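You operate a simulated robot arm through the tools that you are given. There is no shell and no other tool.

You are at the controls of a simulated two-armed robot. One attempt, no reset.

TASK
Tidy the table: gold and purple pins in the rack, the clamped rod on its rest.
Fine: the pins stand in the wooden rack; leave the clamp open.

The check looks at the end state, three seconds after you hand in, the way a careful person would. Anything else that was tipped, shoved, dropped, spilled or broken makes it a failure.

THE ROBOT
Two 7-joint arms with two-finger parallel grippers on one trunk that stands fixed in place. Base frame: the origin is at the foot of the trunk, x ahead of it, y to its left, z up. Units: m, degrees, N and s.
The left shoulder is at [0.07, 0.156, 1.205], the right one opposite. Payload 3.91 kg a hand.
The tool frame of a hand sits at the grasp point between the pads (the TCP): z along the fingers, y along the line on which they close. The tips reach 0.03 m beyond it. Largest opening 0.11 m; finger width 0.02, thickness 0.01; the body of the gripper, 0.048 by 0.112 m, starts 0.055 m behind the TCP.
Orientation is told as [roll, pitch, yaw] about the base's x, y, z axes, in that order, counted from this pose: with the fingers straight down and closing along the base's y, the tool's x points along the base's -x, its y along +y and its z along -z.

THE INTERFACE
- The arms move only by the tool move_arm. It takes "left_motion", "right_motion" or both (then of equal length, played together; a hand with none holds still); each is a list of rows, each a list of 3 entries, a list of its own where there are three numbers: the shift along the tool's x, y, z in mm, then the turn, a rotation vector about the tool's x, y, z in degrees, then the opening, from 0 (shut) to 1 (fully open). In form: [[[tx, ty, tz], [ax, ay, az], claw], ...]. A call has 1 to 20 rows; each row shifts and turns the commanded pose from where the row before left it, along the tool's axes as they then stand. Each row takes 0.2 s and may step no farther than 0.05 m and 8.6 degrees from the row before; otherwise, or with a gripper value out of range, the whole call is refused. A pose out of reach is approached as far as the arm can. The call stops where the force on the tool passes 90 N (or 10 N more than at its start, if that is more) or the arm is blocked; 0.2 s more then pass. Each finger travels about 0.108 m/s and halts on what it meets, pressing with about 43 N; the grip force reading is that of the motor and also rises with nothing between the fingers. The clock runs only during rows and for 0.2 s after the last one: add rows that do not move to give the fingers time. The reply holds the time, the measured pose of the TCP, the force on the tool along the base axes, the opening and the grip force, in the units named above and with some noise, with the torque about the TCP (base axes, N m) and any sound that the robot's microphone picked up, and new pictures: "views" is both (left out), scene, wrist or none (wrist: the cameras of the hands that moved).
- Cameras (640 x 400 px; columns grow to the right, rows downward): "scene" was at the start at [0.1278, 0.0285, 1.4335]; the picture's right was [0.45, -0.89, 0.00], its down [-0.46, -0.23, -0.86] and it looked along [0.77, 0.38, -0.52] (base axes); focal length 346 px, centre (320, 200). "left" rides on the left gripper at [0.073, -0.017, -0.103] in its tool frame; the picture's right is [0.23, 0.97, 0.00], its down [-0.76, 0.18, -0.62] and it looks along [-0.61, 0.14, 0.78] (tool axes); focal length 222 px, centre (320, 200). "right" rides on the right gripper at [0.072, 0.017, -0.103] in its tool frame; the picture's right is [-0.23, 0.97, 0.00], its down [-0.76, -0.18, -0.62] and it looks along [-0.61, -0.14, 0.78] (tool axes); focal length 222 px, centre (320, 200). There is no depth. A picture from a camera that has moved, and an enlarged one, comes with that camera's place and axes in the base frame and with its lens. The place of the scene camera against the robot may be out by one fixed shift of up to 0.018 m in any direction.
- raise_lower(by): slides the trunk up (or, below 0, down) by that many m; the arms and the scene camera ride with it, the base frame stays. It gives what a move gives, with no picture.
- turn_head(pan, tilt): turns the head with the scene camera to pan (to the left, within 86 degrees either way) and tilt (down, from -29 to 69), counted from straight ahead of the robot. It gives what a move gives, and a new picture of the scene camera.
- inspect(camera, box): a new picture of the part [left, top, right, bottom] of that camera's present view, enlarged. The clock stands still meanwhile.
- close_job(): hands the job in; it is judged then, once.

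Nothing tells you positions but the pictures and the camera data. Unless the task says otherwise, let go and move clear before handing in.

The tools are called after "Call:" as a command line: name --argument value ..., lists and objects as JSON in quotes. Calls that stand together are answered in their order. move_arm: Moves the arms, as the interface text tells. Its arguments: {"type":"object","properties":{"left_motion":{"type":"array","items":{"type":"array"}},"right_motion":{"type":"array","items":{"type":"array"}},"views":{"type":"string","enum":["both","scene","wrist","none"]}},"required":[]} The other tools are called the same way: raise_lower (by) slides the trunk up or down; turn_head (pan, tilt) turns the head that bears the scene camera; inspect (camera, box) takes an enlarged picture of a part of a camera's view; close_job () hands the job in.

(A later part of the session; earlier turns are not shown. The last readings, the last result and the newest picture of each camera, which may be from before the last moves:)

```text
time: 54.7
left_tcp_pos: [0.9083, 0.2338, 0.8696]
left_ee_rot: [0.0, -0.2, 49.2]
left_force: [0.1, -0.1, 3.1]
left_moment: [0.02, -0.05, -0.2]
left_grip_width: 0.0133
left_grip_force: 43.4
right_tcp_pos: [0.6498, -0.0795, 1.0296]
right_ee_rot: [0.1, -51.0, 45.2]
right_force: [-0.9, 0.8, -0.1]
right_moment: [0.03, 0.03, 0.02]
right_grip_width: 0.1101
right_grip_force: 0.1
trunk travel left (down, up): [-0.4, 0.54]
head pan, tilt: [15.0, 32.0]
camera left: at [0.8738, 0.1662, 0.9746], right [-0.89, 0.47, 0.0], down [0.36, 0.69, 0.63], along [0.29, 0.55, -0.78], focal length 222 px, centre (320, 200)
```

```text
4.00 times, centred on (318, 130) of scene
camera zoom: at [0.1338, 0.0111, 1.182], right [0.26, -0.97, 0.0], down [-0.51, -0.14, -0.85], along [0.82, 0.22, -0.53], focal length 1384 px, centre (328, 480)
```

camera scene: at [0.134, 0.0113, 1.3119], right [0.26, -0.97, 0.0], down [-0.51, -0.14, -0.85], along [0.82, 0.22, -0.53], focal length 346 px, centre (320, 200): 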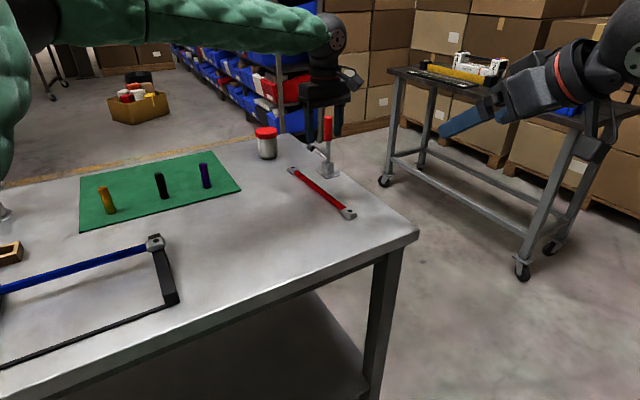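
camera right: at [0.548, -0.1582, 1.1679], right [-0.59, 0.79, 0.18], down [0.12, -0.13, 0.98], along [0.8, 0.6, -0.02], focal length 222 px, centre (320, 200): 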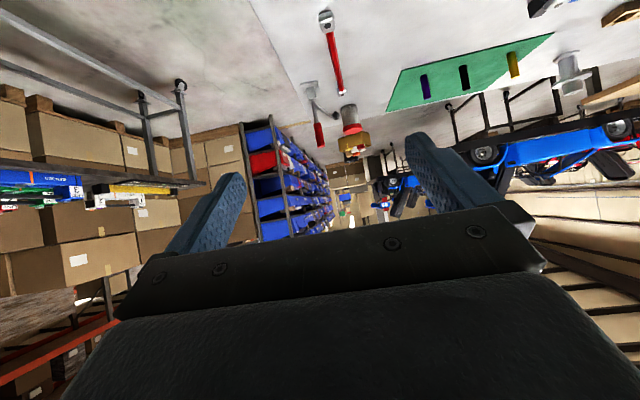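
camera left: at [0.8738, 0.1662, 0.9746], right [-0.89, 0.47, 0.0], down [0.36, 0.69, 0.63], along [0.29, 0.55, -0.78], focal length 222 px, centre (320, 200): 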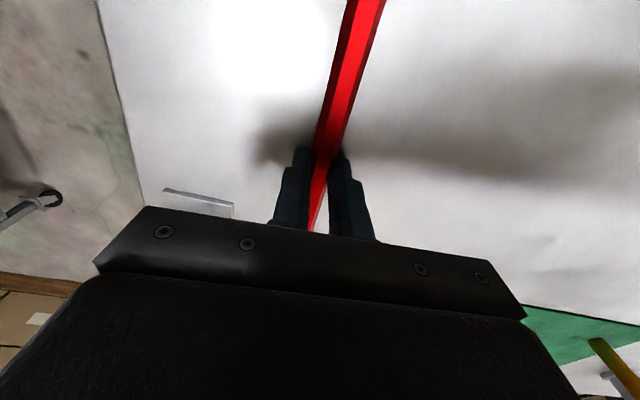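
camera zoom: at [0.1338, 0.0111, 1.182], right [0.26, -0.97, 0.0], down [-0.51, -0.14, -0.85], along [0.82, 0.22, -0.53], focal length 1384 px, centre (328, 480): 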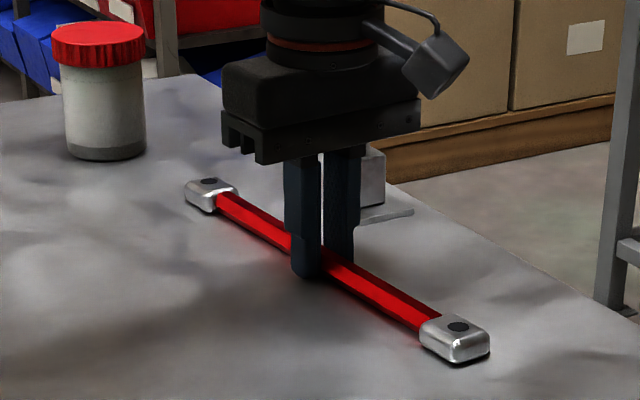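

The grip holds at 13 mm with 43 N. I'll lift a few centimetres slowly and check that the rod comes up level.

Call:
move_arm --left_motion '[[[0, 0, -5], [0, 0, 0], 0], [[0, 0, -10], [0, 0, 0], 0], [[0, 0, -15], [0, 0, 0], 0], [[0, 0, -15], [0, 0, 0], 0], [[0, 0, 0], [0, 0, 0], 0]]' --views "wrist"

Call:
inspect --camera "scene" --box '[270, 60, 380, 180]'

```text
time: 55.9
left_tcp_pos: [0.9083, 0.2334, 0.9146]
left_ee_rot: [0.2, -0.2, 49.2]
left_force: [-0.6, -0.2, -0.4]
left_moment: [0.02, -0.02, -0.02]
left_grip_width: 0.0
left_grip_force: 37.4
right_tcp_pos: [0.6508, -0.0804, 1.0276]
right_ee_rot: [0.0, -51.0, 45.1]
right_force: [-0.7, -0.4, -1.2]
right_moment: [0.01, -0.01, -0.02]
right_grip_width: 0.1101
right_grip_force: 0.0
trunk travel left (down, up): [-0.4, 0.54]
head pan, tilt: [15.0, 32.0]
camera left: at [0.8739, 0.1657, 1.0194], right [-0.89, 0.47, 0.0], down [0.36, 0.69, 0.63], along [0.29, 0.55, -0.78], focal length 222 px, centre (320, 200)
```

left: 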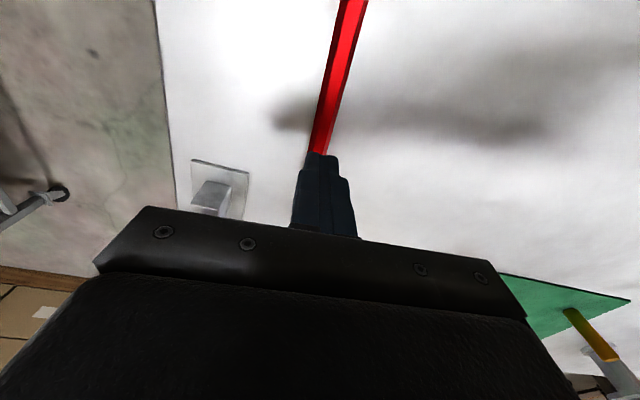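

```text
3.33 times, centred on (325, 120) of scene
camera zoom: at [0.1341, 0.0112, 1.1819], right [0.26, -0.97, 0.0], down [-0.51, -0.14, -0.85], along [0.82, 0.22, -0.53], focal length 1153 px, centre (303, 467)
```

zoom: 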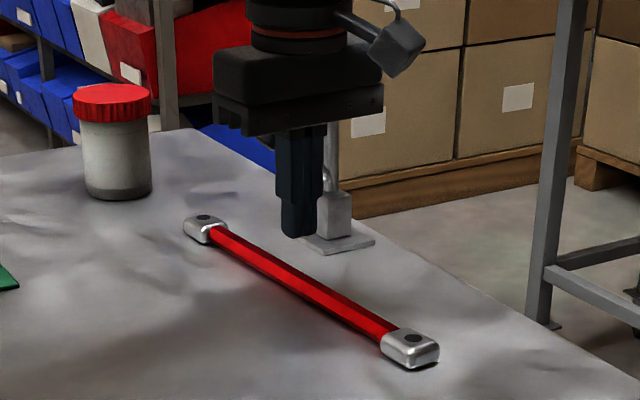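

The fingers had only caught the sloping top of the hex rod and slid off, so the rod and table are about 13 mm lower than I estimated. The rod hasn't moved noticeably; I'll reopen and go lower, feeling for the table with small steps.

Call:
move_arm --left_motion '[[[0, 0, 0], [0, 0, 0], 0.5], [[0, 0, 0], [0, 0, 0], 0.5], [[0, 0, 20], [0, 0, 0], 0.5], [[0, 0, 15], [0, 0, 0], 0.5], [[0, 0, 10], [0, 0, 0], 0.5], [[0, 0, 4], [0, 0, 0], 0.5], [[0, 0, 0], [0, 0, 0], 0.5]]' --views "none"

Call:
inspect --camera "left" --box '[240, 110, 400, 210]'

```text
time: 57.5
left_tcp_pos: [0.9085, 0.2341, 0.871]
left_ee_rot: [-0.2, -0.4, 49.1]
left_force: [10.6, 6.9, 26.2]
left_moment: [0.49, 0.48, -0.44]
left_grip_width: 0.0534
left_grip_force: 0.0
right_tcp_pos: [0.6494, -0.0796, 1.0292]
right_ee_rot: [0.0, -51.1, 45.3]
right_force: [0.0, 0.3, -1.2]
right_moment: [0.0, -0.03, -0.01]
right_grip_width: 0.11
right_grip_force: 0.0
trunk travel left (down, up): [-0.4, 0.54]
head pan, tilt: [15.0, 32.0]
```

```text
4.00 times, centred on (320, 160) of left
camera zoom: at [0.8735, 0.1668, 0.9744], right [-0.89, 0.46, 0.0], down [0.36, 0.69, 0.63], along [0.29, 0.55, -0.78], focal length 888 px, centre (320, 360)
```

zoom: 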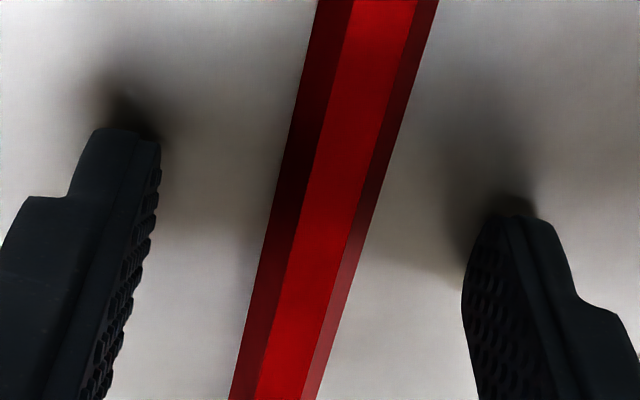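

I feel about 26 N upwards at TCP height 0.871, so the tips are already on the table there, yet the earlier grip still slid off. I'll look from the side with the right hand's camera to see where the fingers meet the rod.

Call:
inspect --camera "right" --box '[304, 93, 384, 143]'

Call:
inspect --camera "scene" --box '[296, 100, 344, 150]'

```text
8.00 times, centred on (344, 118) of right
camera zoom: at [0.5481, -0.1579, 1.0384], right [-0.59, 0.79, 0.18], down [0.12, -0.13, 0.98], along [0.8, 0.6, -0.02], focal length 1777 px, centre (128, 856)
```

zoom: 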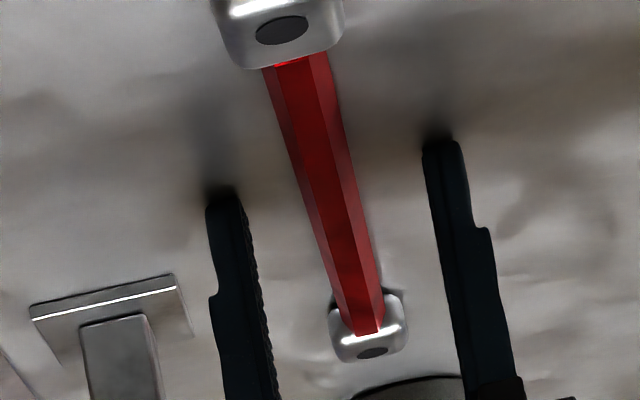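

```text
8.00 times, centred on (320, 125) of scene
camera zoom: at [0.1326, 0.0111, 1.1825], right [0.26, -0.97, 0.0], down [-0.51, -0.14, -0.85], along [0.82, 0.22, -0.53], focal length 2767 px, centre (320, 800)
```

zoom: 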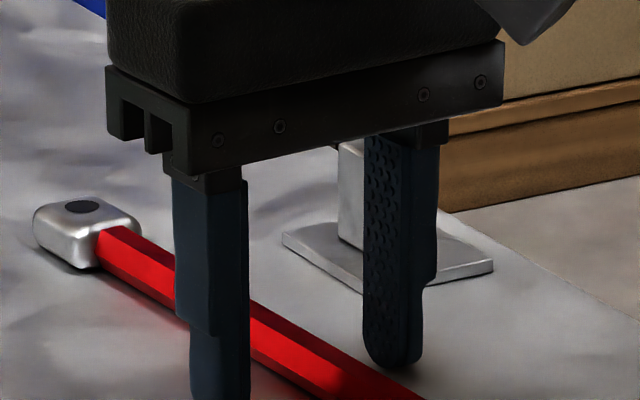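

From the side, the fingertips do reach below the rod's mid-height. I'll ease up off the table, grip again, and lift only 3 mm to read the load and find out whether the rod is free.

Call:
move_arm --left_motion '[[[0, 0, -4], [0, 0, 0], 0.5], [[0, 0, 0], [0, 0, 0], 0.5]]' --views "none"

Call:
move_arm --left_motion '[[[0, 0, 0], [0, 0, 0], 0.25], [[0, 0, 0], [0, 0, 0], 0], [[0, 0, 0], [0, 0, 0], 0], [[0, 0, 0], [0, 0, 0], 0], [[0, 0, 0], [0, 0, 0], 0]]' --views "none"

Call:
inspect --camera "right" --box '[304, 93, 384, 143]'

```text
time: 58.1
left_tcp_pos: [0.9082, 0.2348, 0.8705]
left_ee_rot: [0.0, -0.2, 49.2]
left_force: [2.8, 7.3, 10.1]
left_moment: [-0.09, -0.24, 0.26]
left_grip_width: 0.0536
left_grip_force: 0.1
right_tcp_pos: [0.6504, -0.0788, 1.0284]
right_ee_rot: [0.0, -51.0, 45.3]
right_force: [0.5, 0.1, 1.2]
right_moment: [0.0, -0.01, 0.0]
right_grip_width: 0.1101
right_grip_force: 0.1
trunk travel left (down, up): [-0.4, 0.54]
head pan, tilt: [15.0, 32.0]
```

```text
time: 59.3
left_tcp_pos: [0.9081, 0.2348, 0.87]
left_ee_rot: [0.0, -0.2, 49.2]
left_force: [-0.7, -2.8, 1.0]
left_moment: [-0.24, 0.15, -0.03]
left_grip_width: 0.0133
left_grip_force: 43.1
right_tcp_pos: [0.6512, -0.0802, 1.0287]
right_ee_rot: [-0.1, -51.1, 45.3]
right_force: [0.0, 0.6, -0.5]
right_moment: [0.01, -0.01, 0.02]
right_grip_width: 0.1103
right_grip_force: 0.1
trunk travel left (down, up): [-0.4, 0.54]
head pan, tilt: [15.0, 32.0]
```

```text
8.00 times, centred on (344, 118) of right
camera zoom: at [0.5491, -0.1578, 1.0373], right [-0.59, 0.79, 0.18], down [0.12, -0.13, 0.98], along [0.8, 0.6, -0.02], focal length 1777 px, centre (128, 856)
```

zoom: 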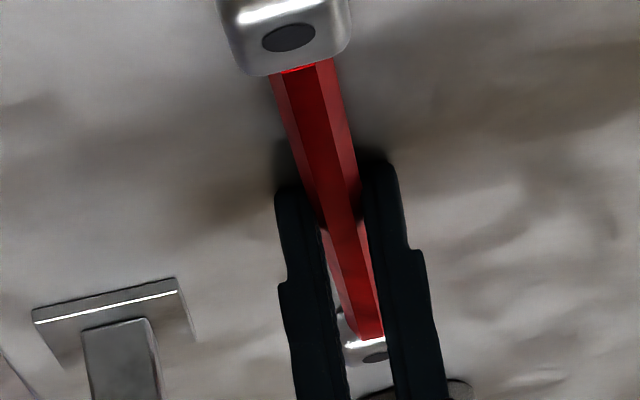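

Call:
move_arm --left_motion '[[[0, 0, -3], [0, 0, 0], 0], [[0, 0, 0], [0, 0, 0], 0]]' --views "none"

Call:
inspect --camera "right" --box '[304, 93, 384, 143]'

```text
time: 59.9
left_tcp_pos: [0.9087, 0.2349, 0.8725]
left_ee_rot: [0.1, -0.2, 49.3]
left_force: [-0.6, -0.7, -1.3]
left_moment: [-0.01, 0.01, -0.01]
left_grip_width: 0.0131
left_grip_force: 42.9
right_tcp_pos: [0.6503, -0.0797, 1.0281]
right_ee_rot: [0.0, -51.1, 45.2]
right_force: [0.2, -0.1, 0.7]
right_moment: [0.01, 0.0, 0.01]
right_grip_width: 0.1099
right_grip_force: 0.0
trunk travel left (down, up): [-0.4, 0.54]
head pan, tilt: [15.0, 32.0]
```

```text
8.00 times, centred on (344, 118) of right
camera zoom: at [0.5495, -0.1578, 1.0371], right [-0.59, 0.79, 0.18], down [0.12, -0.13, 0.98], along [0.8, 0.6, -0.02], focal length 1777 px, centre (128, 856)
```

zoom: 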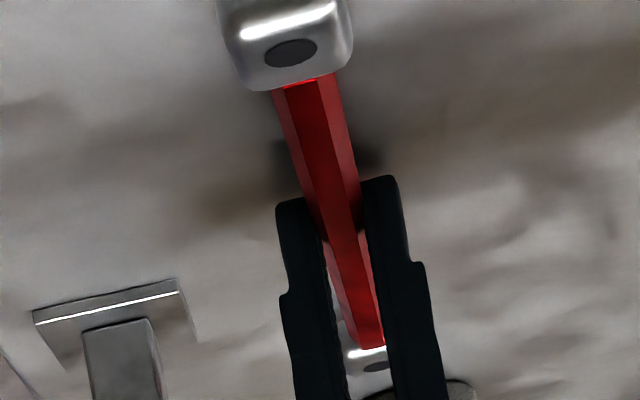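

This time the rod is coming up with the fingers and weighs little. I'll hold still for a moment to see whether the grip creeps.

Call:
move_arm --left_motion '[[[0, 0, 0], [0, 0, 0], 0], [[0, 0, 0], [0, 0, 0], 0], [[0, 0, 0], [0, 0, 0], 0], [[0, 0, 0], [0, 0, 0], 0], [[0, 0, 0], [0, 0, 0], 0]]' --views "none"

Call:
inspect --camera "right" --box '[304, 93, 384, 143]'

```text
time: 61.1
left_tcp_pos: [0.9091, 0.2345, 0.8737]
left_ee_rot: [0.1, -0.2, 49.1]
left_force: [-0.3, 0.2, -1.9]
left_moment: [0.0, 0.01, 0.0]
left_grip_width: 0.0132
left_grip_force: 43.0
right_tcp_pos: [0.6503, -0.0787, 1.0287]
right_ee_rot: [0.0, -51.0, 45.2]
right_force: [1.3, -0.6, 0.6]
right_moment: [0.01, -0.01, 0.01]
right_grip_width: 0.11
right_grip_force: 0.0
trunk travel left (down, up): [-0.4, 0.54]
head pan, tilt: [15.0, 32.0]
```

```text
8.00 times, centred on (344, 118) of right
camera zoom: at [0.5494, -0.1579, 1.0372], right [-0.59, 0.79, 0.18], down [0.12, -0.13, 0.98], along [0.8, 0.6, -0.02], focal length 1777 px, centre (128, 856)
```

zoom: 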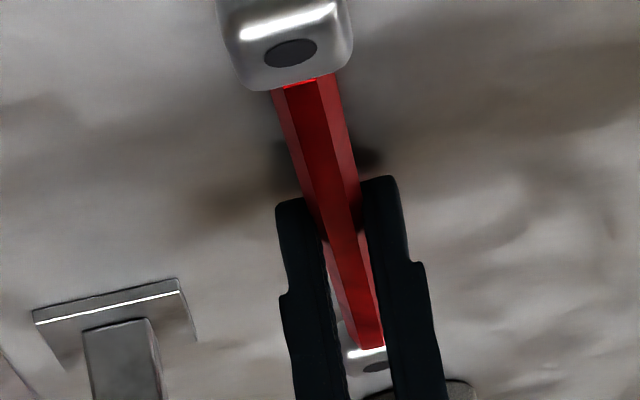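

The hold is steady and the load is only about 2 N. I'll raise it slowly, a few millimetres per step, and check again.

Call:
move_arm --left_motion '[[[0, 0, -2], [0, 0, 0], 0], [[0, 0, -2], [0, 0, 0], 0], [[0, 0, -3], [0, 0, 0], 0], [[0, 0, -3], [0, 0, 0], 0], [[0, 0, -3], [0, 0, 0], 0], [[0, 0, -3], [0, 0, 0], 0], [[0, 0, -2], [0, 0, 0], 0], [[0, 0, -1], [0, 0, 0], 0], [[0, 0, 0], [0, 0, 0], 0]]' --views "none"

Call:
inspect --camera "right" --box '[304, 93, 384, 143]'

```text
time: 63.1
left_tcp_pos: [0.9082, 0.2335, 0.8919]
left_ee_rot: [0.0, -0.2, 49.2]
left_force: [-0.1, 0.1, -1.7]
left_moment: [-0.02, 0.0, 0.0]
left_grip_width: 0.0134
left_grip_force: 43.2
right_tcp_pos: [0.6508, -0.0798, 1.0283]
right_ee_rot: [0.0, -50.9, 45.1]
right_force: [0.0, -0.2, 0.5]
right_moment: [0.01, -0.01, -0.02]
right_grip_width: 0.1102
right_grip_force: 0.1
trunk travel left (down, up): [-0.4, 0.54]
head pan, tilt: [15.0, 32.0]
```

```text
8.00 times, centred on (344, 118) of right
camera zoom: at [0.5494, -0.1579, 1.0372], right [-0.59, 0.79, 0.18], down [0.12, -0.13, 0.98], along [0.8, 0.6, -0.02], focal length 1777 px, centre (128, 856)
```

zoom: 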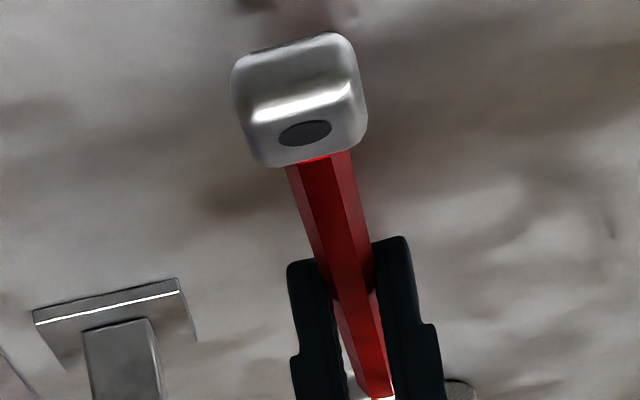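

The rod is clear of the table, level and firmly held. I'll keep raising it gently to travel height.

Call:
move_arm --left_motion '[[[0, 0, -3], [0, 0, 0], 0], [[0, 0, -4], [0, 0, 0], 0], [[0, 0, -5], [0, 0, 0], 0], [[0, 0, -6], [0, 0, 0], 0], [[0, 0, -7], [0, 0, 0], 0], [[0, 0, -8], [0, 0, 0], 0], [[0, 0, -8], [0, 0, 0], 0], [[0, 0, -8], [0, 0, 0], 0], [[0, 0, -8], [0, 0, 0], 0], [[0, 0, -8], [0, 0, 0], 0], [[0, 0, -8], [0, 0, 0], 0], [[0, 0, -8], [0, 0, 0], 0], [[0, 0, -7], [0, 0, 0], 0], [[0, 0, -6], [0, 0, 0], 0], [[0, 0, -4], [0, 0, 0], 0], [[0, 0, -2], [0, 0, 0], 0], [[0, 0, 0], [0, 0, 0], 0]]' --views "both"

```text
time: 66.7
left_tcp_pos: [0.9086, 0.2341, 0.9921]
left_ee_rot: [0.1, -0.2, 49.2]
left_force: [-0.2, -0.1, -2.4]
left_moment: [-0.02, 0.0, 0.0]
left_grip_width: 0.0132
left_grip_force: 42.7
right_tcp_pos: [0.6509, -0.0792, 1.0283]
right_ee_rot: [-0.1, -51.1, 45.1]
right_force: [0.9, 0.3, -0.1]
right_moment: [0.01, -0.02, -0.03]
right_grip_width: 0.11
right_grip_force: 0.0
trunk travel left (down, up): [-0.4, 0.54]
head pan, tilt: [15.0, 32.0]
camera scene: at [0.1341, 0.0112, 1.1819], right [0.26, -0.97, 0.0], down [-0.51, -0.14, -0.85], along [0.82, 0.22, -0.53], focal length 346 px, centre (320, 200)
camera left: at [0.8747, 0.1665, 1.096], right [-0.89, 0.47, 0.0], down [0.36, 0.69, 0.63], along [0.29, 0.55, -0.78], focal length 222 px, centre (320, 200)
```

scene: 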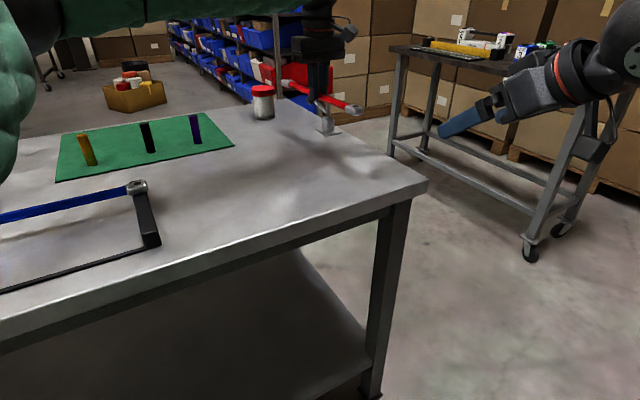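
left: 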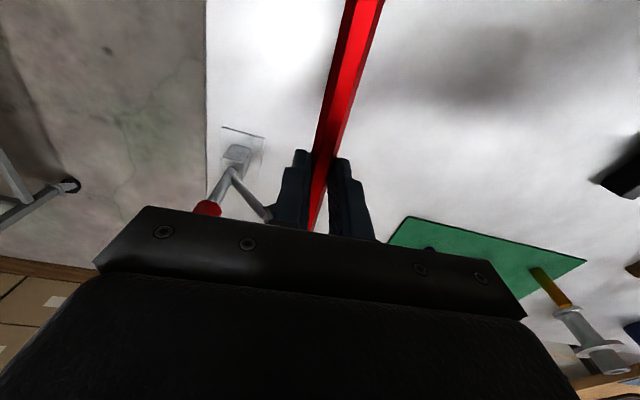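

The rod is carried securely at about z = 0.97. I'll move it back from the clamp, sideways and slightly up, towards the open space over the middle of the table.

Call:
move_arm --left_motion '[[[2.8, 9, -1.5], [0, 0, 0], 0], [[3.7, 12, -1.9], [0, 0, 0], 0], [[4.7, 15, -2.4], [0, 0, 0], 0], [[5.9, 19, -3], [0, 0, 0], 0], [[5.9, 19, -3], [0, 0, 0], 0], [[5.9, 19, -3], [0, 0, 0], 0], [[5.9, 19, -3], [0, 0, 0], 0], [[5.9, 19, -3], [0, 0, 0], 0], [[5.9, 19, -3], [0, 0, 0], 0], [[5.9, 19, -3], [0, 0, 0], 0], [[5.9, 19, -3], [0, 0, 0], 0], [[5.9, 19, -3], [0, 0, 0], 0], [[5.9, 19, -3], [0, 0, 0], 0], [[5.9, 19, -3], [0, 0, 0], 0], [[5.9, 19, -3], [0, 0, 0], 0], [[4.7, 15, -2.4], [0, 0, 0], 0], [[3.7, 12, -1.9], [0, 0, 0], 0], [[2.8, 9, -1.5], [0, 0, 0], 0], [[0, 0, 0], [0, 0, 0], 0]]' --views "both"

```text
time: 70.7
left_tcp_pos: [0.6207, 0.3592, 1.041]
left_ee_rot: [0.1, -0.2, 49.1]
left_force: [0.7, -0.1, -1.4]
left_moment: [-0.04, 0.05, 0.0]
left_grip_width: 0.0133
left_grip_force: 42.9
right_tcp_pos: [0.6501, -0.0786, 1.0289]
right_ee_rot: [0.0, -50.9, 45.2]
right_force: [-0.1, -0.3, -0.8]
right_moment: [-0.01, -0.04, 0.0]
right_grip_width: 0.1102
right_grip_force: 0.1
trunk travel left (down, up): [-0.4, 0.54]
head pan, tilt: [15.0, 32.0]
camera scene: at [0.134, 0.0113, 1.1819], right [0.26, -0.97, 0.0], down [-0.51, -0.14, -0.85], along [0.82, 0.22, -0.53], focal length 346 px, centre (320, 200)
camera left: at [0.5865, 0.292, 1.1441], right [-0.89, 0.47, 0.0], down [0.36, 0.69, 0.63], along [0.29, 0.55, -0.78], focal length 222 px, centre (320, 200)
```

scene: 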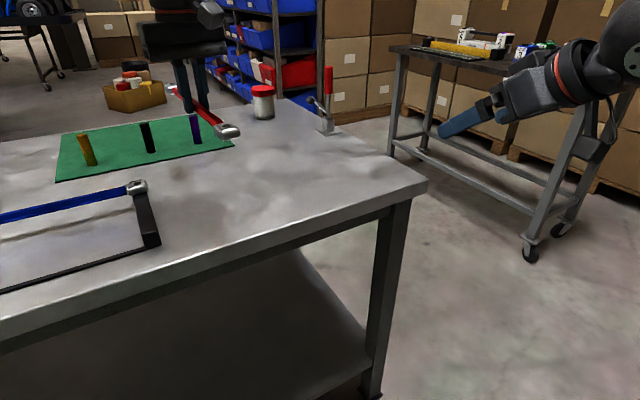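
left: 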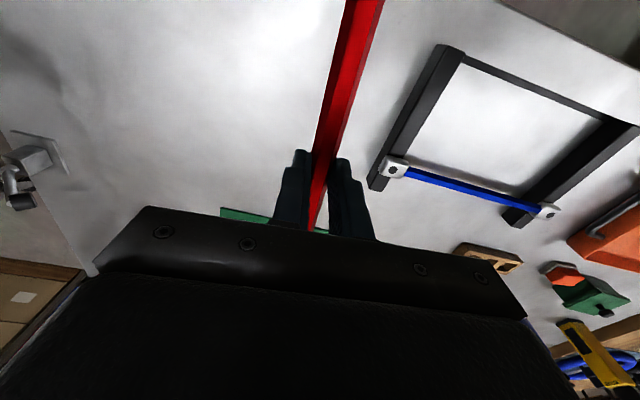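

The rod is steady over open table. Now I'll turn it about 94° so it lines up with the blue rod.

Call:
move_arm --left_motion '[[[0, 0, 0], [0, 0, 3], 0], [[0, 0, 0], [0, 0, 5], 0], [[0, 0, 0], [0, 0, 7], 0], [[0, 0, 0], [0, 0, 8], 0], [[0, 0, 0], [0, 0, 8], 0], [[0, 0, 0], [0, 0, 8], 0], [[0, 0, 0], [0, 0, 8], 0], [[0, 0, 0], [0, 0, 8], 0], [[0, 0, 0], [0, 0, 8], 0], [[0, 0, 0], [0, 0, 8], 0], [[0, 0, 0], [0, 0, 8], 0], [[0, 0, 0], [0, 0, 7], 0], [[0, 0, 0], [0, 0, 5], 0], [[0, 0, 0], [0, 0, 3], 0], [[0, 0, 0], [0, 0, 0], 0]]' --views "both"

Call:
turn_head --pan 48 --tilt 40

```text
time: 73.9
left_tcp_pos: [0.6201, 0.358, 1.039]
left_ee_rot: [0.3, 0.1, -44.9]
left_force: [0.4, -1.2, -2.2]
left_moment: [0.03, 0.02, 0.02]
left_grip_width: 0.0134
left_grip_force: 43.1
right_tcp_pos: [0.6506, -0.0785, 1.0276]
right_ee_rot: [0.0, -51.0, 45.2]
right_force: [0.4, -0.5, -0.2]
right_moment: [-0.01, 0.02, 0.0]
right_grip_width: 0.11
right_grip_force: 0.0
trunk travel left (down, up): [-0.4, 0.54]
head pan, tilt: [15.0, 32.0]
camera scene: at [0.1339, 0.0113, 1.1819], right [0.26, -0.97, 0.0], down [-0.51, -0.14, -0.85], along [0.82, 0.22, -0.53], focal length 346 px, centre (320, 200)
camera left: at [0.5576, 0.3968, 1.1436], right [0.53, 0.85, 0.0], down [0.66, -0.41, 0.62], along [0.53, -0.33, -0.78], focal length 222 px, centre (320, 200)
```

scene: 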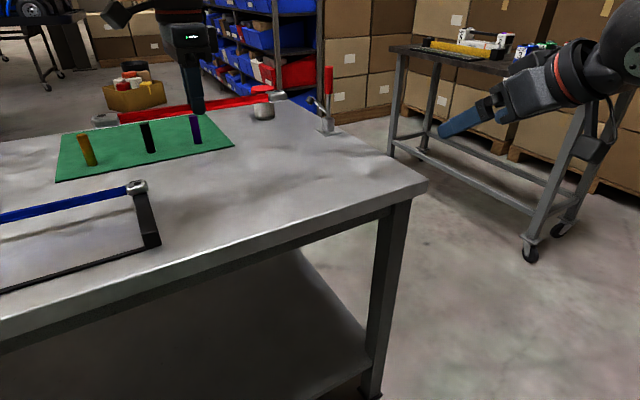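
left: 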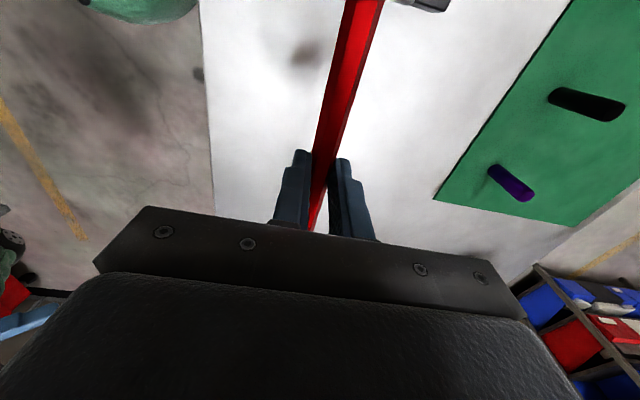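

```text
time: 74.8
left_tcp_pos: [0.6199, 0.359, 1.0386]
left_ee_rot: [0.2, 0.1, -44.8]
left_force: [0.7, -0.3, -1.9]
left_moment: [0.0, -0.04, 0.0]
left_grip_width: 0.013
left_grip_force: 42.5
right_tcp_pos: [0.6497, -0.0789, 1.0286]
right_ee_rot: [0.0, -51.0, 45.3]
right_force: [-0.1, -0.1, 0.8]
right_moment: [-0.01, 0.02, 0.05]
right_grip_width: 0.11
right_grip_force: 0.1
trunk travel left (down, up): [-0.4, 0.54]
head pan, tilt: [48.0, 40.0]
camera scene: at [0.1043, 0.0513, 1.1698], right [0.74, -0.67, 0.0], down [-0.43, -0.48, -0.77], along [0.51, 0.57, -0.64], focal length 346 px, centre (320, 200)
```

scene: 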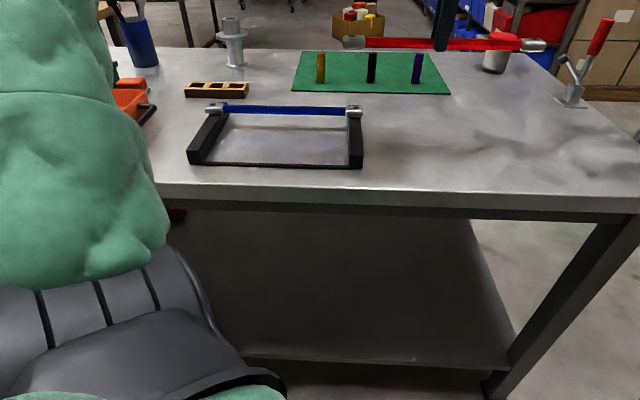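

The rod now runs parallel to the blue one. Before lowering it I'll measure how well centred the grip is along its length.

Call:
inspect --camera "scene" --box '[330, 0, 570, 100]'

Call:
inspect --camera "scene" --box '[170, 80, 390, 190]'

```text
2.67 times, centred on (450, 50) of scene
camera zoom: at [0.1043, 0.0513, 1.1698], right [0.74, -0.67, 0.0], down [-0.43, -0.48, -0.77], along [0.51, 0.57, -0.64], focal length 922 px, centre (-27, 600)
```

zoom: 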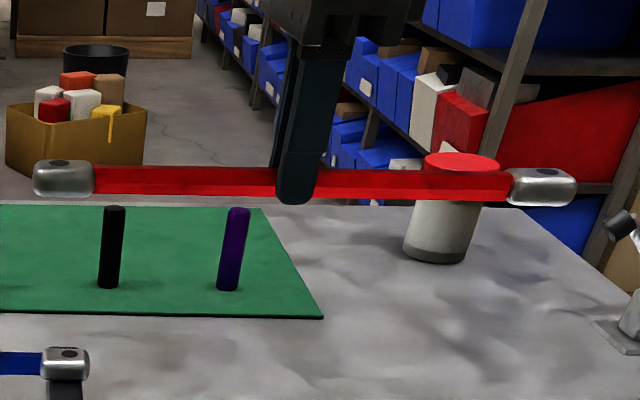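

```text
2.91 times, centred on (280, 135) of scene
camera zoom: at [0.1043, 0.0513, 1.1698], right [0.74, -0.67, 0.0], down [-0.43, -0.48, -0.77], along [0.51, 0.57, -0.64], focal length 1006 px, centre (436, 389)
```

zoom: 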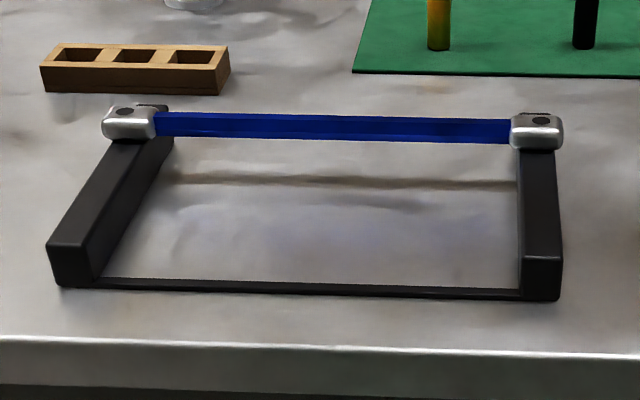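

The rod's centre is only about 4 mm from the grip. The rest is close in, where a higher shoulder is safer for the elbow, so I'll raise the trunk back up with the rod in hand and then fly over the rest.

Call:
raise_lower --by 0.25

Call:
move_arm --left_motion '[[[7.7, -1.3, 4], [0, 0, 0], 0], [[10.3, -1.8, 8], [0, 0, 0], 0], [[12.9, -2.2, 12], [0, 0, 0], 0], [[16.3, -2.8, 14], [0, 0, 0], 0], [[16.3, -2.8, 14], [0, 0, 0], 0], [[16.3, -2.8, 14], [0, 0, 0], 0], [[16.3, -2.8, 14], [0, 0, 0], 0], [[16.3, -2.8, 14], [0, 0, 0], 0], [[16.3, -2.8, 14], [0, 0, 0], 0], [[16.3, -2.8, 14], [0, 0, 0], 0], [[16.3, -2.8, 14], [0, 0, 0], 0], [[16.3, -2.8, 14], [0, 0, 0], 0], [[16.3, -2.8, 14], [0, 0, 0], 0], [[16.3, -2.8, 14], [0, 0, 0], 0], [[16.3, -2.8, 14], [0, 0, 0], 0], [[12.9, -2.2, 12], [0, 0, 0], 0], [[10.3, -1.8, 8], [0, 0, 0], 0], [[7.7, -1.3, 4], [0, 0, 0], 0], [[0, 0, 0], [0, 0, 0], 0]]' --views "both"

```text
time: 77.4
left_tcp_pos: [0.6205, 0.3596, 1.2879]
left_ee_rot: [0.2, 0.1, -44.8]
left_force: [0.4, 0.2, -2.3]
left_moment: [0.0, 0.01, 0.0]
left_grip_width: 0.0132
left_grip_force: 42.7
right_tcp_pos: [0.6497, -0.08, 1.2776]
right_ee_rot: [0.0, -51.0, 45.2]
right_force: [-0.2, -0.6, 0.6]
right_moment: [0.01, -0.02, -0.01]
right_grip_width: 0.1101
right_grip_force: 0.1
trunk travel left (down, up): [-0.65, 0.29]
head pan, tilt: [48.0, 40.0]
```

```text
time: 81.4
left_tcp_pos: [0.4077, 0.5105, 1.0748]
left_ee_rot: [0.2, 0.1, -44.8]
left_force: [0.4, 0.2, -2.1]
left_moment: [0.01, 0.01, 0.0]
left_grip_width: 0.0134
left_grip_force: 42.7
right_tcp_pos: [0.6509, -0.0793, 1.2789]
right_ee_rot: [0.0, -51.0, 45.3]
right_force: [-0.1, 0.5, 0.3]
right_moment: [0.04, 0.01, -0.02]
right_grip_width: 0.11
right_grip_force: 0.0
trunk travel left (down, up): [-0.65, 0.29]
head pan, tilt: [48.0, 40.0]
camera scene: at [0.1045, 0.0516, 1.4197], right [0.74, -0.67, 0.0], down [-0.43, -0.48, -0.77], along [0.51, 0.57, -0.64], focal length 346 px, centre (320, 200)
camera left: at [0.3449, 0.548, 1.1782], right [0.53, 0.85, 0.0], down [0.66, -0.41, 0.62], along [0.53, -0.33, -0.78], focal length 222 px, centre (320, 200)
```

scene: 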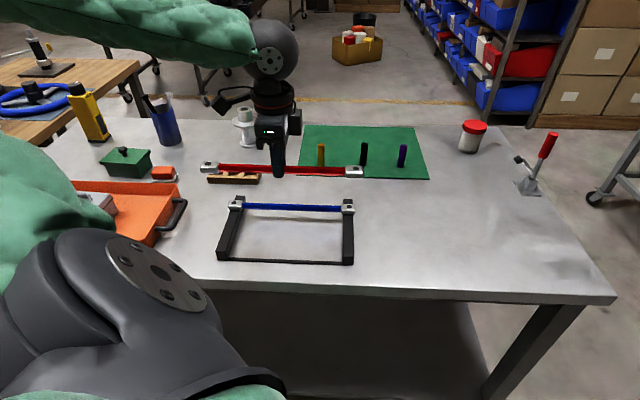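
left: 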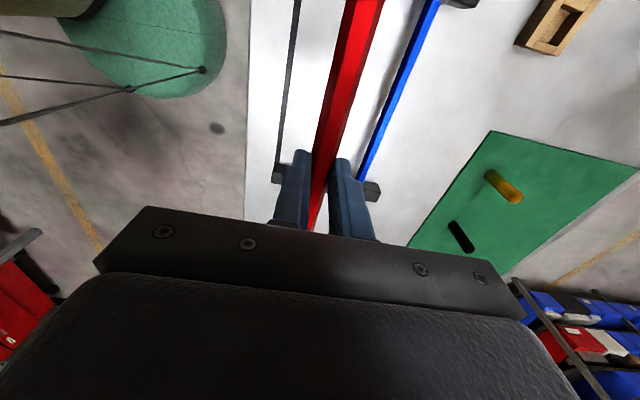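

The rod hangs between the blue rod and the thin front bar as intended. I'll lower it to a few centimetres above the rails and check the alignment from both cameras.

Call:
move_arm --left_motion '[[[0, 0, 5], [0, 0, 0], 0], [[0, 0, 10], [0, 0, 0], 0], [[0, 0, 15], [0, 0, 0], 0], [[0, 0, 15], [0, 0, 0], 0], [[0, 0, 15], [0, 0, 0], 0], [[0, 0, 15], [0, 0, 0], 0], [[0, 0, 15], [0, 0, 0], 0], [[0, 0, 10], [0, 0, 0], 0], [[0, 0, 5], [0, 0, 0], 0], [[0, 0, 0], [0, 0, 0], 0]]' --views "both"

Call:
inspect --camera "scene" --box '[180, 150, 400, 280]'

Call:
inspect --camera "left" --box '[220, 0, 500, 210]'

```text
time: 83.6
left_tcp_pos: [0.4068, 0.5089, 0.9656]
left_ee_rot: [0.2, -0.1, -44.8]
left_force: [0.1, 0.3, -2.7]
left_moment: [0.01, 0.04, -0.02]
left_grip_width: 0.0131
left_grip_force: 42.6
right_tcp_pos: [0.6507, -0.0795, 1.2792]
right_ee_rot: [0.0, -51.0, 45.3]
right_force: [0.4, -0.5, -0.4]
right_moment: [-0.03, 0.02, -0.02]
right_grip_width: 0.1102
right_grip_force: 0.1
trunk travel left (down, up): [-0.65, 0.29]
head pan, tilt: [48.0, 40.0]
camera scene: at [0.1042, 0.0515, 1.4197], right [0.74, -0.67, 0.0], down [-0.43, -0.48, -0.77], along [0.51, 0.57, -0.64], focal length 346 px, centre (320, 200)
camera left: at [0.344, 0.5468, 1.0725], right [0.53, 0.85, 0.0], down [0.66, -0.41, 0.62], along [0.53, -0.33, -0.78], focal length 222 px, centre (320, 200)
```

scene: 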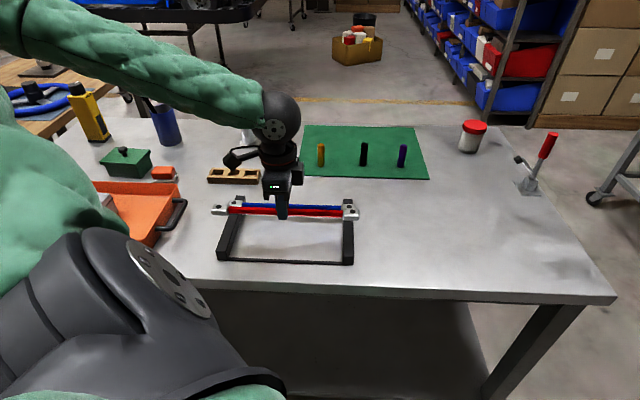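
left: 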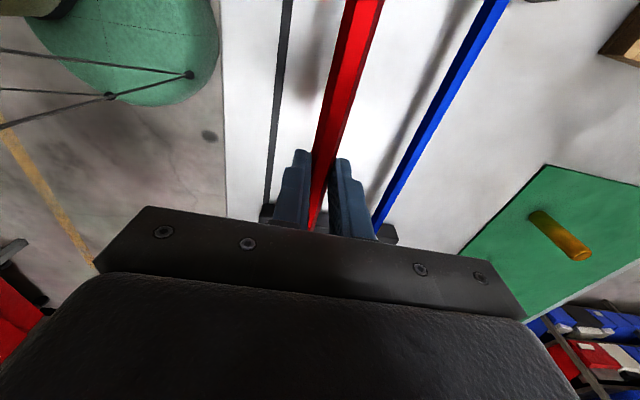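

```text
2.91 times, centred on (290, 215) of scene
camera zoom: at [0.1042, 0.0515, 1.4197], right [0.74, -0.67, 0.0], down [-0.43, -0.48, -0.77], along [0.51, 0.57, -0.64], focal length 1006 px, centre (407, 156)
```

zoom: 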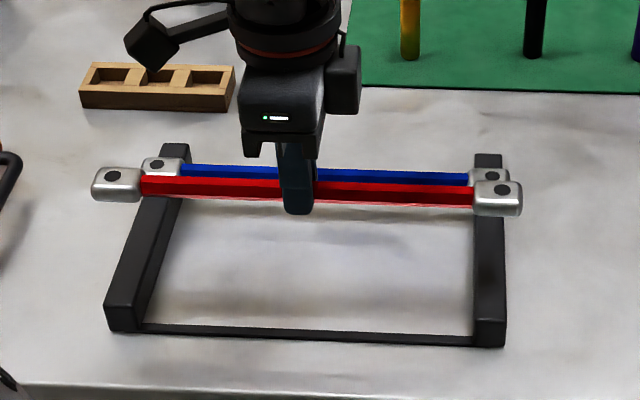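

```text
1.90 times, centred on (360, 105) of left
camera zoom: at [0.344, 0.5468, 1.0725], right [0.53, 0.85, 0.0], down [0.66, -0.41, 0.62], along [0.53, -0.33, -0.78], focal length 423 px, centre (244, 381)
```

zoom: 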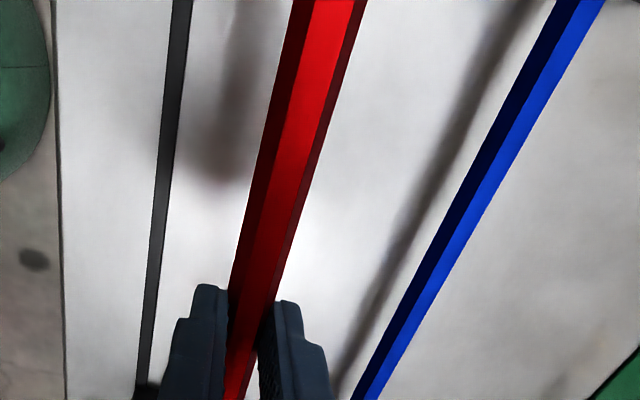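

Both end blocks will land within 2 mm of the rail centres, and the spacing to the blue rod mirrors the rails. The rod is only about 2° off parallel, so I'll correct that and lower to about 2 cm above the rails.

Call:
move_arm --left_motion '[[[0, 3, 0], [0, 0, 1.7], 0], [[0, 0, 4], [0, 0, 0], 0], [[0, 0, 8], [0, 0, 0], 0], [[0, 0, 10], [0, 0, 0], 0], [[0, 0, 10], [0, 0, 0], 0], [[0, 0, 8], [0, 0, 0], 0], [[0, 0, 4], [0, 0, 0], 0], [[0, 0, 0], [0, 0, 0], 0]]' --views "none"

Call:
inspect --camera "scene" --box '[200, 170, 380, 275]'

Call:
inspect --camera "scene" --box '[325, 195, 365, 235]'

Call:
inspect --camera "scene" --box '[205, 195, 245, 235]'

```text
time: 85.4
left_tcp_pos: [0.4093, 0.5127, 0.924]
left_ee_rot: [0.2, 0.0, -46.5]
left_force: [0.4, -0.1, -0.5]
left_moment: [0.0, 0.04, 0.0]
left_grip_width: 0.0132
left_grip_force: 43.2
right_tcp_pos: [0.6491, -0.0797, 1.2788]
right_ee_rot: [0.0, -51.0, 45.3]
right_force: [0.8, -0.9, -0.1]
right_moment: [0.01, -0.02, 0.01]
right_grip_width: 0.1097
right_grip_force: 0.1
trunk travel left (down, up): [-0.65, 0.29]
head pan, tilt: [48.0, 40.0]
```

```text
3.56 times, centred on (290, 222) of scene
camera zoom: at [0.1042, 0.0515, 1.4197], right [0.74, -0.67, 0.0], down [-0.43, -0.48, -0.77], along [0.51, 0.57, -0.64], focal length 1230 px, centre (427, 120)
```

zoom: 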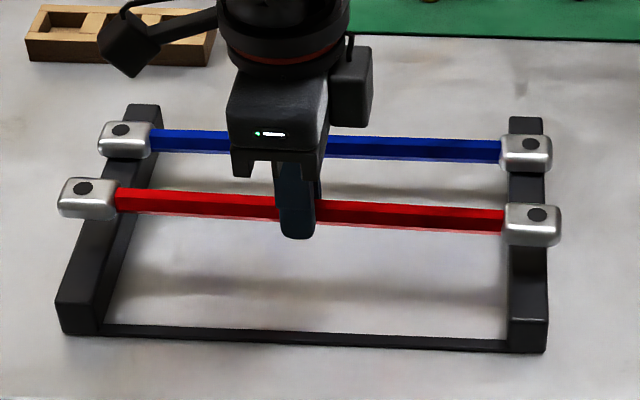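

```text
10.00 times, centred on (345, 215) of scene
camera zoom: at [0.1042, 0.0515, 1.4197], right [0.74, -0.67, 0.0], down [-0.43, -0.48, -0.77], along [0.51, 0.57, -0.64], focal length 3459 px, centre (70, 50)
```

zoom: 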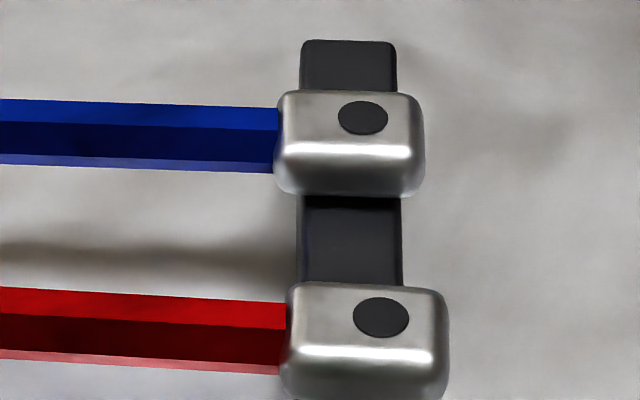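

```text
10.00 times, centred on (225, 215) of scene
camera zoom: at [0.1042, 0.0515, 1.4197], right [0.74, -0.67, 0.0], down [-0.43, -0.48, -0.77], along [0.51, 0.57, -0.64], focal length 3459 px, centre (1270, 50)
```

zoom: 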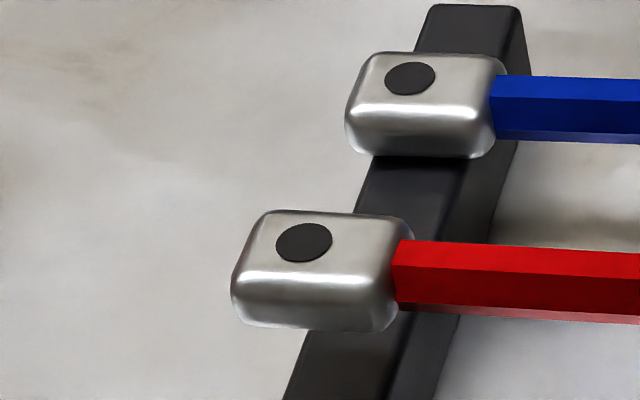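

The tight zooms show the red rod now slightly over-rotated (about 1–2°), with 87 mm spacing and blocks well over the rails. I'll take back 1.2° and lower to just above contact.

Call:
move_arm --left_motion '[[[0, 0, 3], [0, 0, -1.2], 0], [[0, 0, 5], [0, 0, 0], 0], [[0, 0, 5], [0, 0, 0], 0], [[0, 0, 3], [0, 0, 0], 0], [[0, 0, 0], [0, 0, 0], 0]]' --views "none"

Call:
inspect --camera "scene" --box '[325, 200, 365, 240]'

Call:
inspect --camera "scene" --box '[205, 200, 245, 240]'

```text
time: 86.6
left_tcp_pos: [0.4101, 0.5122, 0.9086]
left_ee_rot: [0.1, 0.1, -45.3]
left_force: [0.7, -1.0, -1.7]
left_moment: [0.02, 0.01, -0.01]
left_grip_width: 0.0133
left_grip_force: 43.0
right_tcp_pos: [0.6497, -0.0802, 1.2794]
right_ee_rot: [0.0, -51.0, 45.4]
right_force: [0.1, 0.8, -0.5]
right_moment: [0.01, 0.01, 0.02]
right_grip_width: 0.1101
right_grip_force: 0.1
trunk travel left (down, up): [-0.65, 0.29]
head pan, tilt: [48.0, 40.0]
```

```text
10.00 times, centred on (345, 220) of scene
camera zoom: at [0.1042, 0.0515, 1.4197], right [0.74, -0.67, 0.0], down [-0.43, -0.48, -0.77], along [0.51, 0.57, -0.64], focal length 3459 px, centre (70, 0)
```

zoom: 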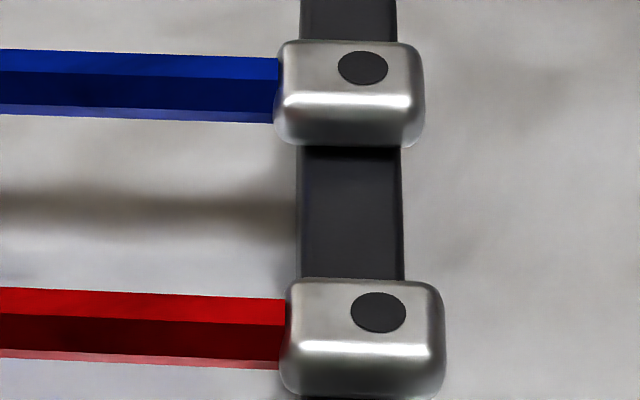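

```text
10.00 times, centred on (225, 220) of scene
camera zoom: at [0.1042, 0.0515, 1.4197], right [0.74, -0.67, 0.0], down [-0.43, -0.48, -0.77], along [0.51, 0.57, -0.64], focal length 3459 px, centre (1270, 0)
```

zoom: 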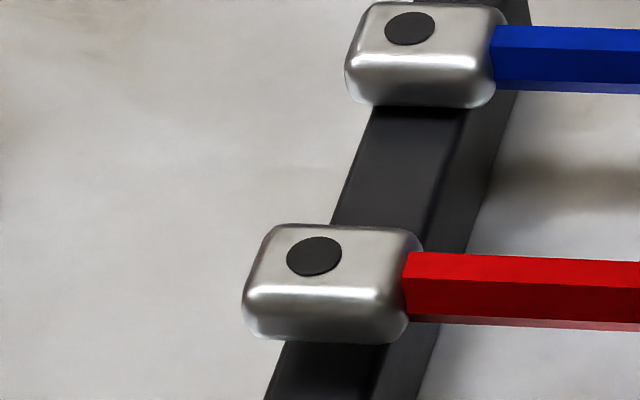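

Parallel to within a degree and both blocks are over their rails. Now the last millimetres, feeling for contact.

Call:
move_arm --left_motion '[[[0, 0, 2], [0, 0, 0], 0], [[0, 0, 2], [0, 0, 0], 0], [[0, 0, 2], [0, 0, 0], 0], [[0, 0, 0], [0, 0, 0], 0]]' --views "none"

Call:
move_arm --left_motion '[[[0, 0, 2], [0, 0, 0], 0], [[0, 0, 0], [0, 0, 0], 0]]' --views "none"

Call:
inspect --camera "scene" --box '[200, 180, 380, 280]'

```text
time: 87.6
left_tcp_pos: [0.4091, 0.5118, 0.903]
left_ee_rot: [0.2, 0.1, -45.3]
left_force: [0.7, 0.2, -1.0]
left_moment: [0.01, -0.01, -0.01]
left_grip_width: 0.0132
left_grip_force: 43.1
right_tcp_pos: [0.6506, -0.0805, 1.2779]
right_ee_rot: [0.0, -50.9, 45.3]
right_force: [0.3, 0.0, -0.7]
right_moment: [0.02, 0.02, 0.0]
right_grip_width: 0.1101
right_grip_force: 0.1
trunk travel left (down, up): [-0.65, 0.29]
head pan, tilt: [48.0, 40.0]
```

```text
time: 88.2
left_tcp_pos: [0.4103, 0.5117, 0.9003]
left_ee_rot: [0.2, 0.0, -45.2]
left_force: [0.1, 0.1, 2.6]
left_moment: [-0.56, -0.43, 0.02]
left_grip_width: 0.0133
left_grip_force: 42.8
right_tcp_pos: [0.6498, -0.0804, 1.278]
right_ee_rot: [-0.1, -51.1, 45.3]
right_force: [0.8, -0.5, -0.1]
right_moment: [-0.02, 0.0, 0.0]
right_grip_width: 0.1098
right_grip_force: 0.1
trunk travel left (down, up): [-0.65, 0.29]
head pan, tilt: [48.0, 40.0]
```

```text
3.56 times, centred on (290, 230) of scene
camera zoom: at [0.104, 0.0513, 1.4199], right [0.74, -0.67, 0.0], down [-0.43, -0.48, -0.77], along [0.51, 0.57, -0.64], focal length 1230 px, centre (427, 93)
```

zoom: 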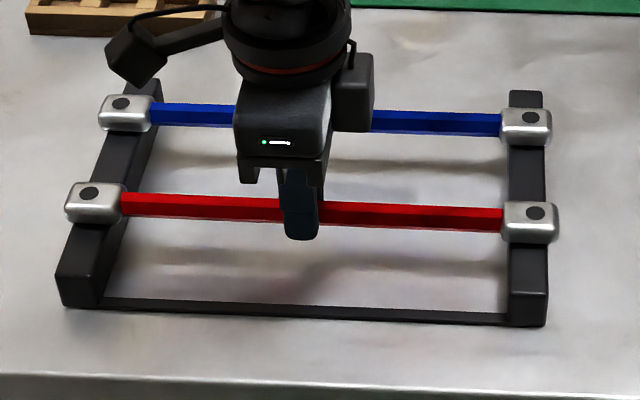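

The right-hand end has touched its rail. I'll go down one or two millimetres more until the other end takes load too.

Call:
move_arm --left_motion '[[[0, 0, 1], [0, 0, 0], 0], [[0, 0, 0], [0, 0, 0], 0]]' --views "none"

Call:
move_arm --left_motion '[[[0, 0, 1], [0, 0, 0], 0], [[0, 0, 0], [0, 0, 0], 0]]' --views "none"

Call:
inspect --camera "scene" --box '[205, 210, 245, 250]'

Call:
inspect --camera "scene" --box '[325, 210, 365, 250]'

```text
time: 88.8
left_tcp_pos: [0.4094, 0.5127, 0.9005]
left_ee_rot: [0.1, -0.1, -45.3]
left_force: [1.4, -0.3, 7.5]
left_moment: [-0.94, -0.93, -0.04]
left_grip_width: 0.0132
left_grip_force: 42.9
right_tcp_pos: [0.6502, -0.0791, 1.2794]
right_ee_rot: [0.1, -50.9, 45.4]
right_force: [-0.7, 0.5, -0.1]
right_moment: [0.01, -0.02, -0.01]
right_grip_width: 0.1096
right_grip_force: 0.1
trunk travel left (down, up): [-0.65, 0.29]
head pan, tilt: [48.0, 40.0]
```

```text
time: 89.4
left_tcp_pos: [0.4099, 0.5127, 0.9002]
left_ee_rot: [0.5, 0.2, -45.3]
left_force: [1.8, 3.0, 26.6]
left_moment: [0.01, -0.02, -0.06]
left_grip_width: 0.0131
left_grip_force: 43.4
right_tcp_pos: [0.6496, -0.0804, 1.2797]
right_ee_rot: [0.1, -51.0, 45.3]
right_force: [0.4, -0.4, -0.7]
right_moment: [0.01, -0.05, 0.02]
right_grip_width: 0.11
right_grip_force: 0.0
trunk travel left (down, up): [-0.65, 0.29]
head pan, tilt: [48.0, 40.0]
```

```text
10.00 times, centred on (225, 230) of scene
camera zoom: at [0.1032, 0.0501, 1.4202], right [0.74, -0.67, 0.0], down [-0.43, -0.48, -0.77], along [0.51, 0.57, -0.64], focal length 3459 px, centre (1270, -100)
```

zoom: 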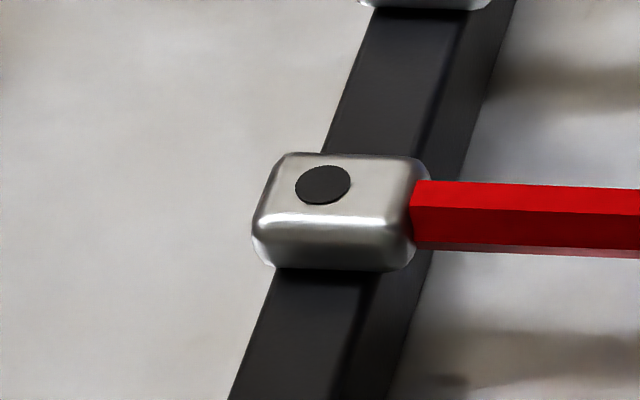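

```text
10.00 times, centred on (345, 230) of scene
camera zoom: at [0.1032, 0.0501, 1.4202], right [0.74, -0.67, 0.0], down [-0.43, -0.48, -0.77], along [0.51, 0.57, -0.64], focal length 3459 px, centre (70, -100)
```

zoom: 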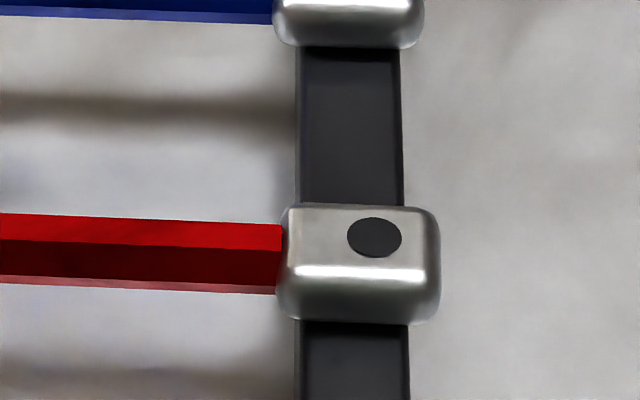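

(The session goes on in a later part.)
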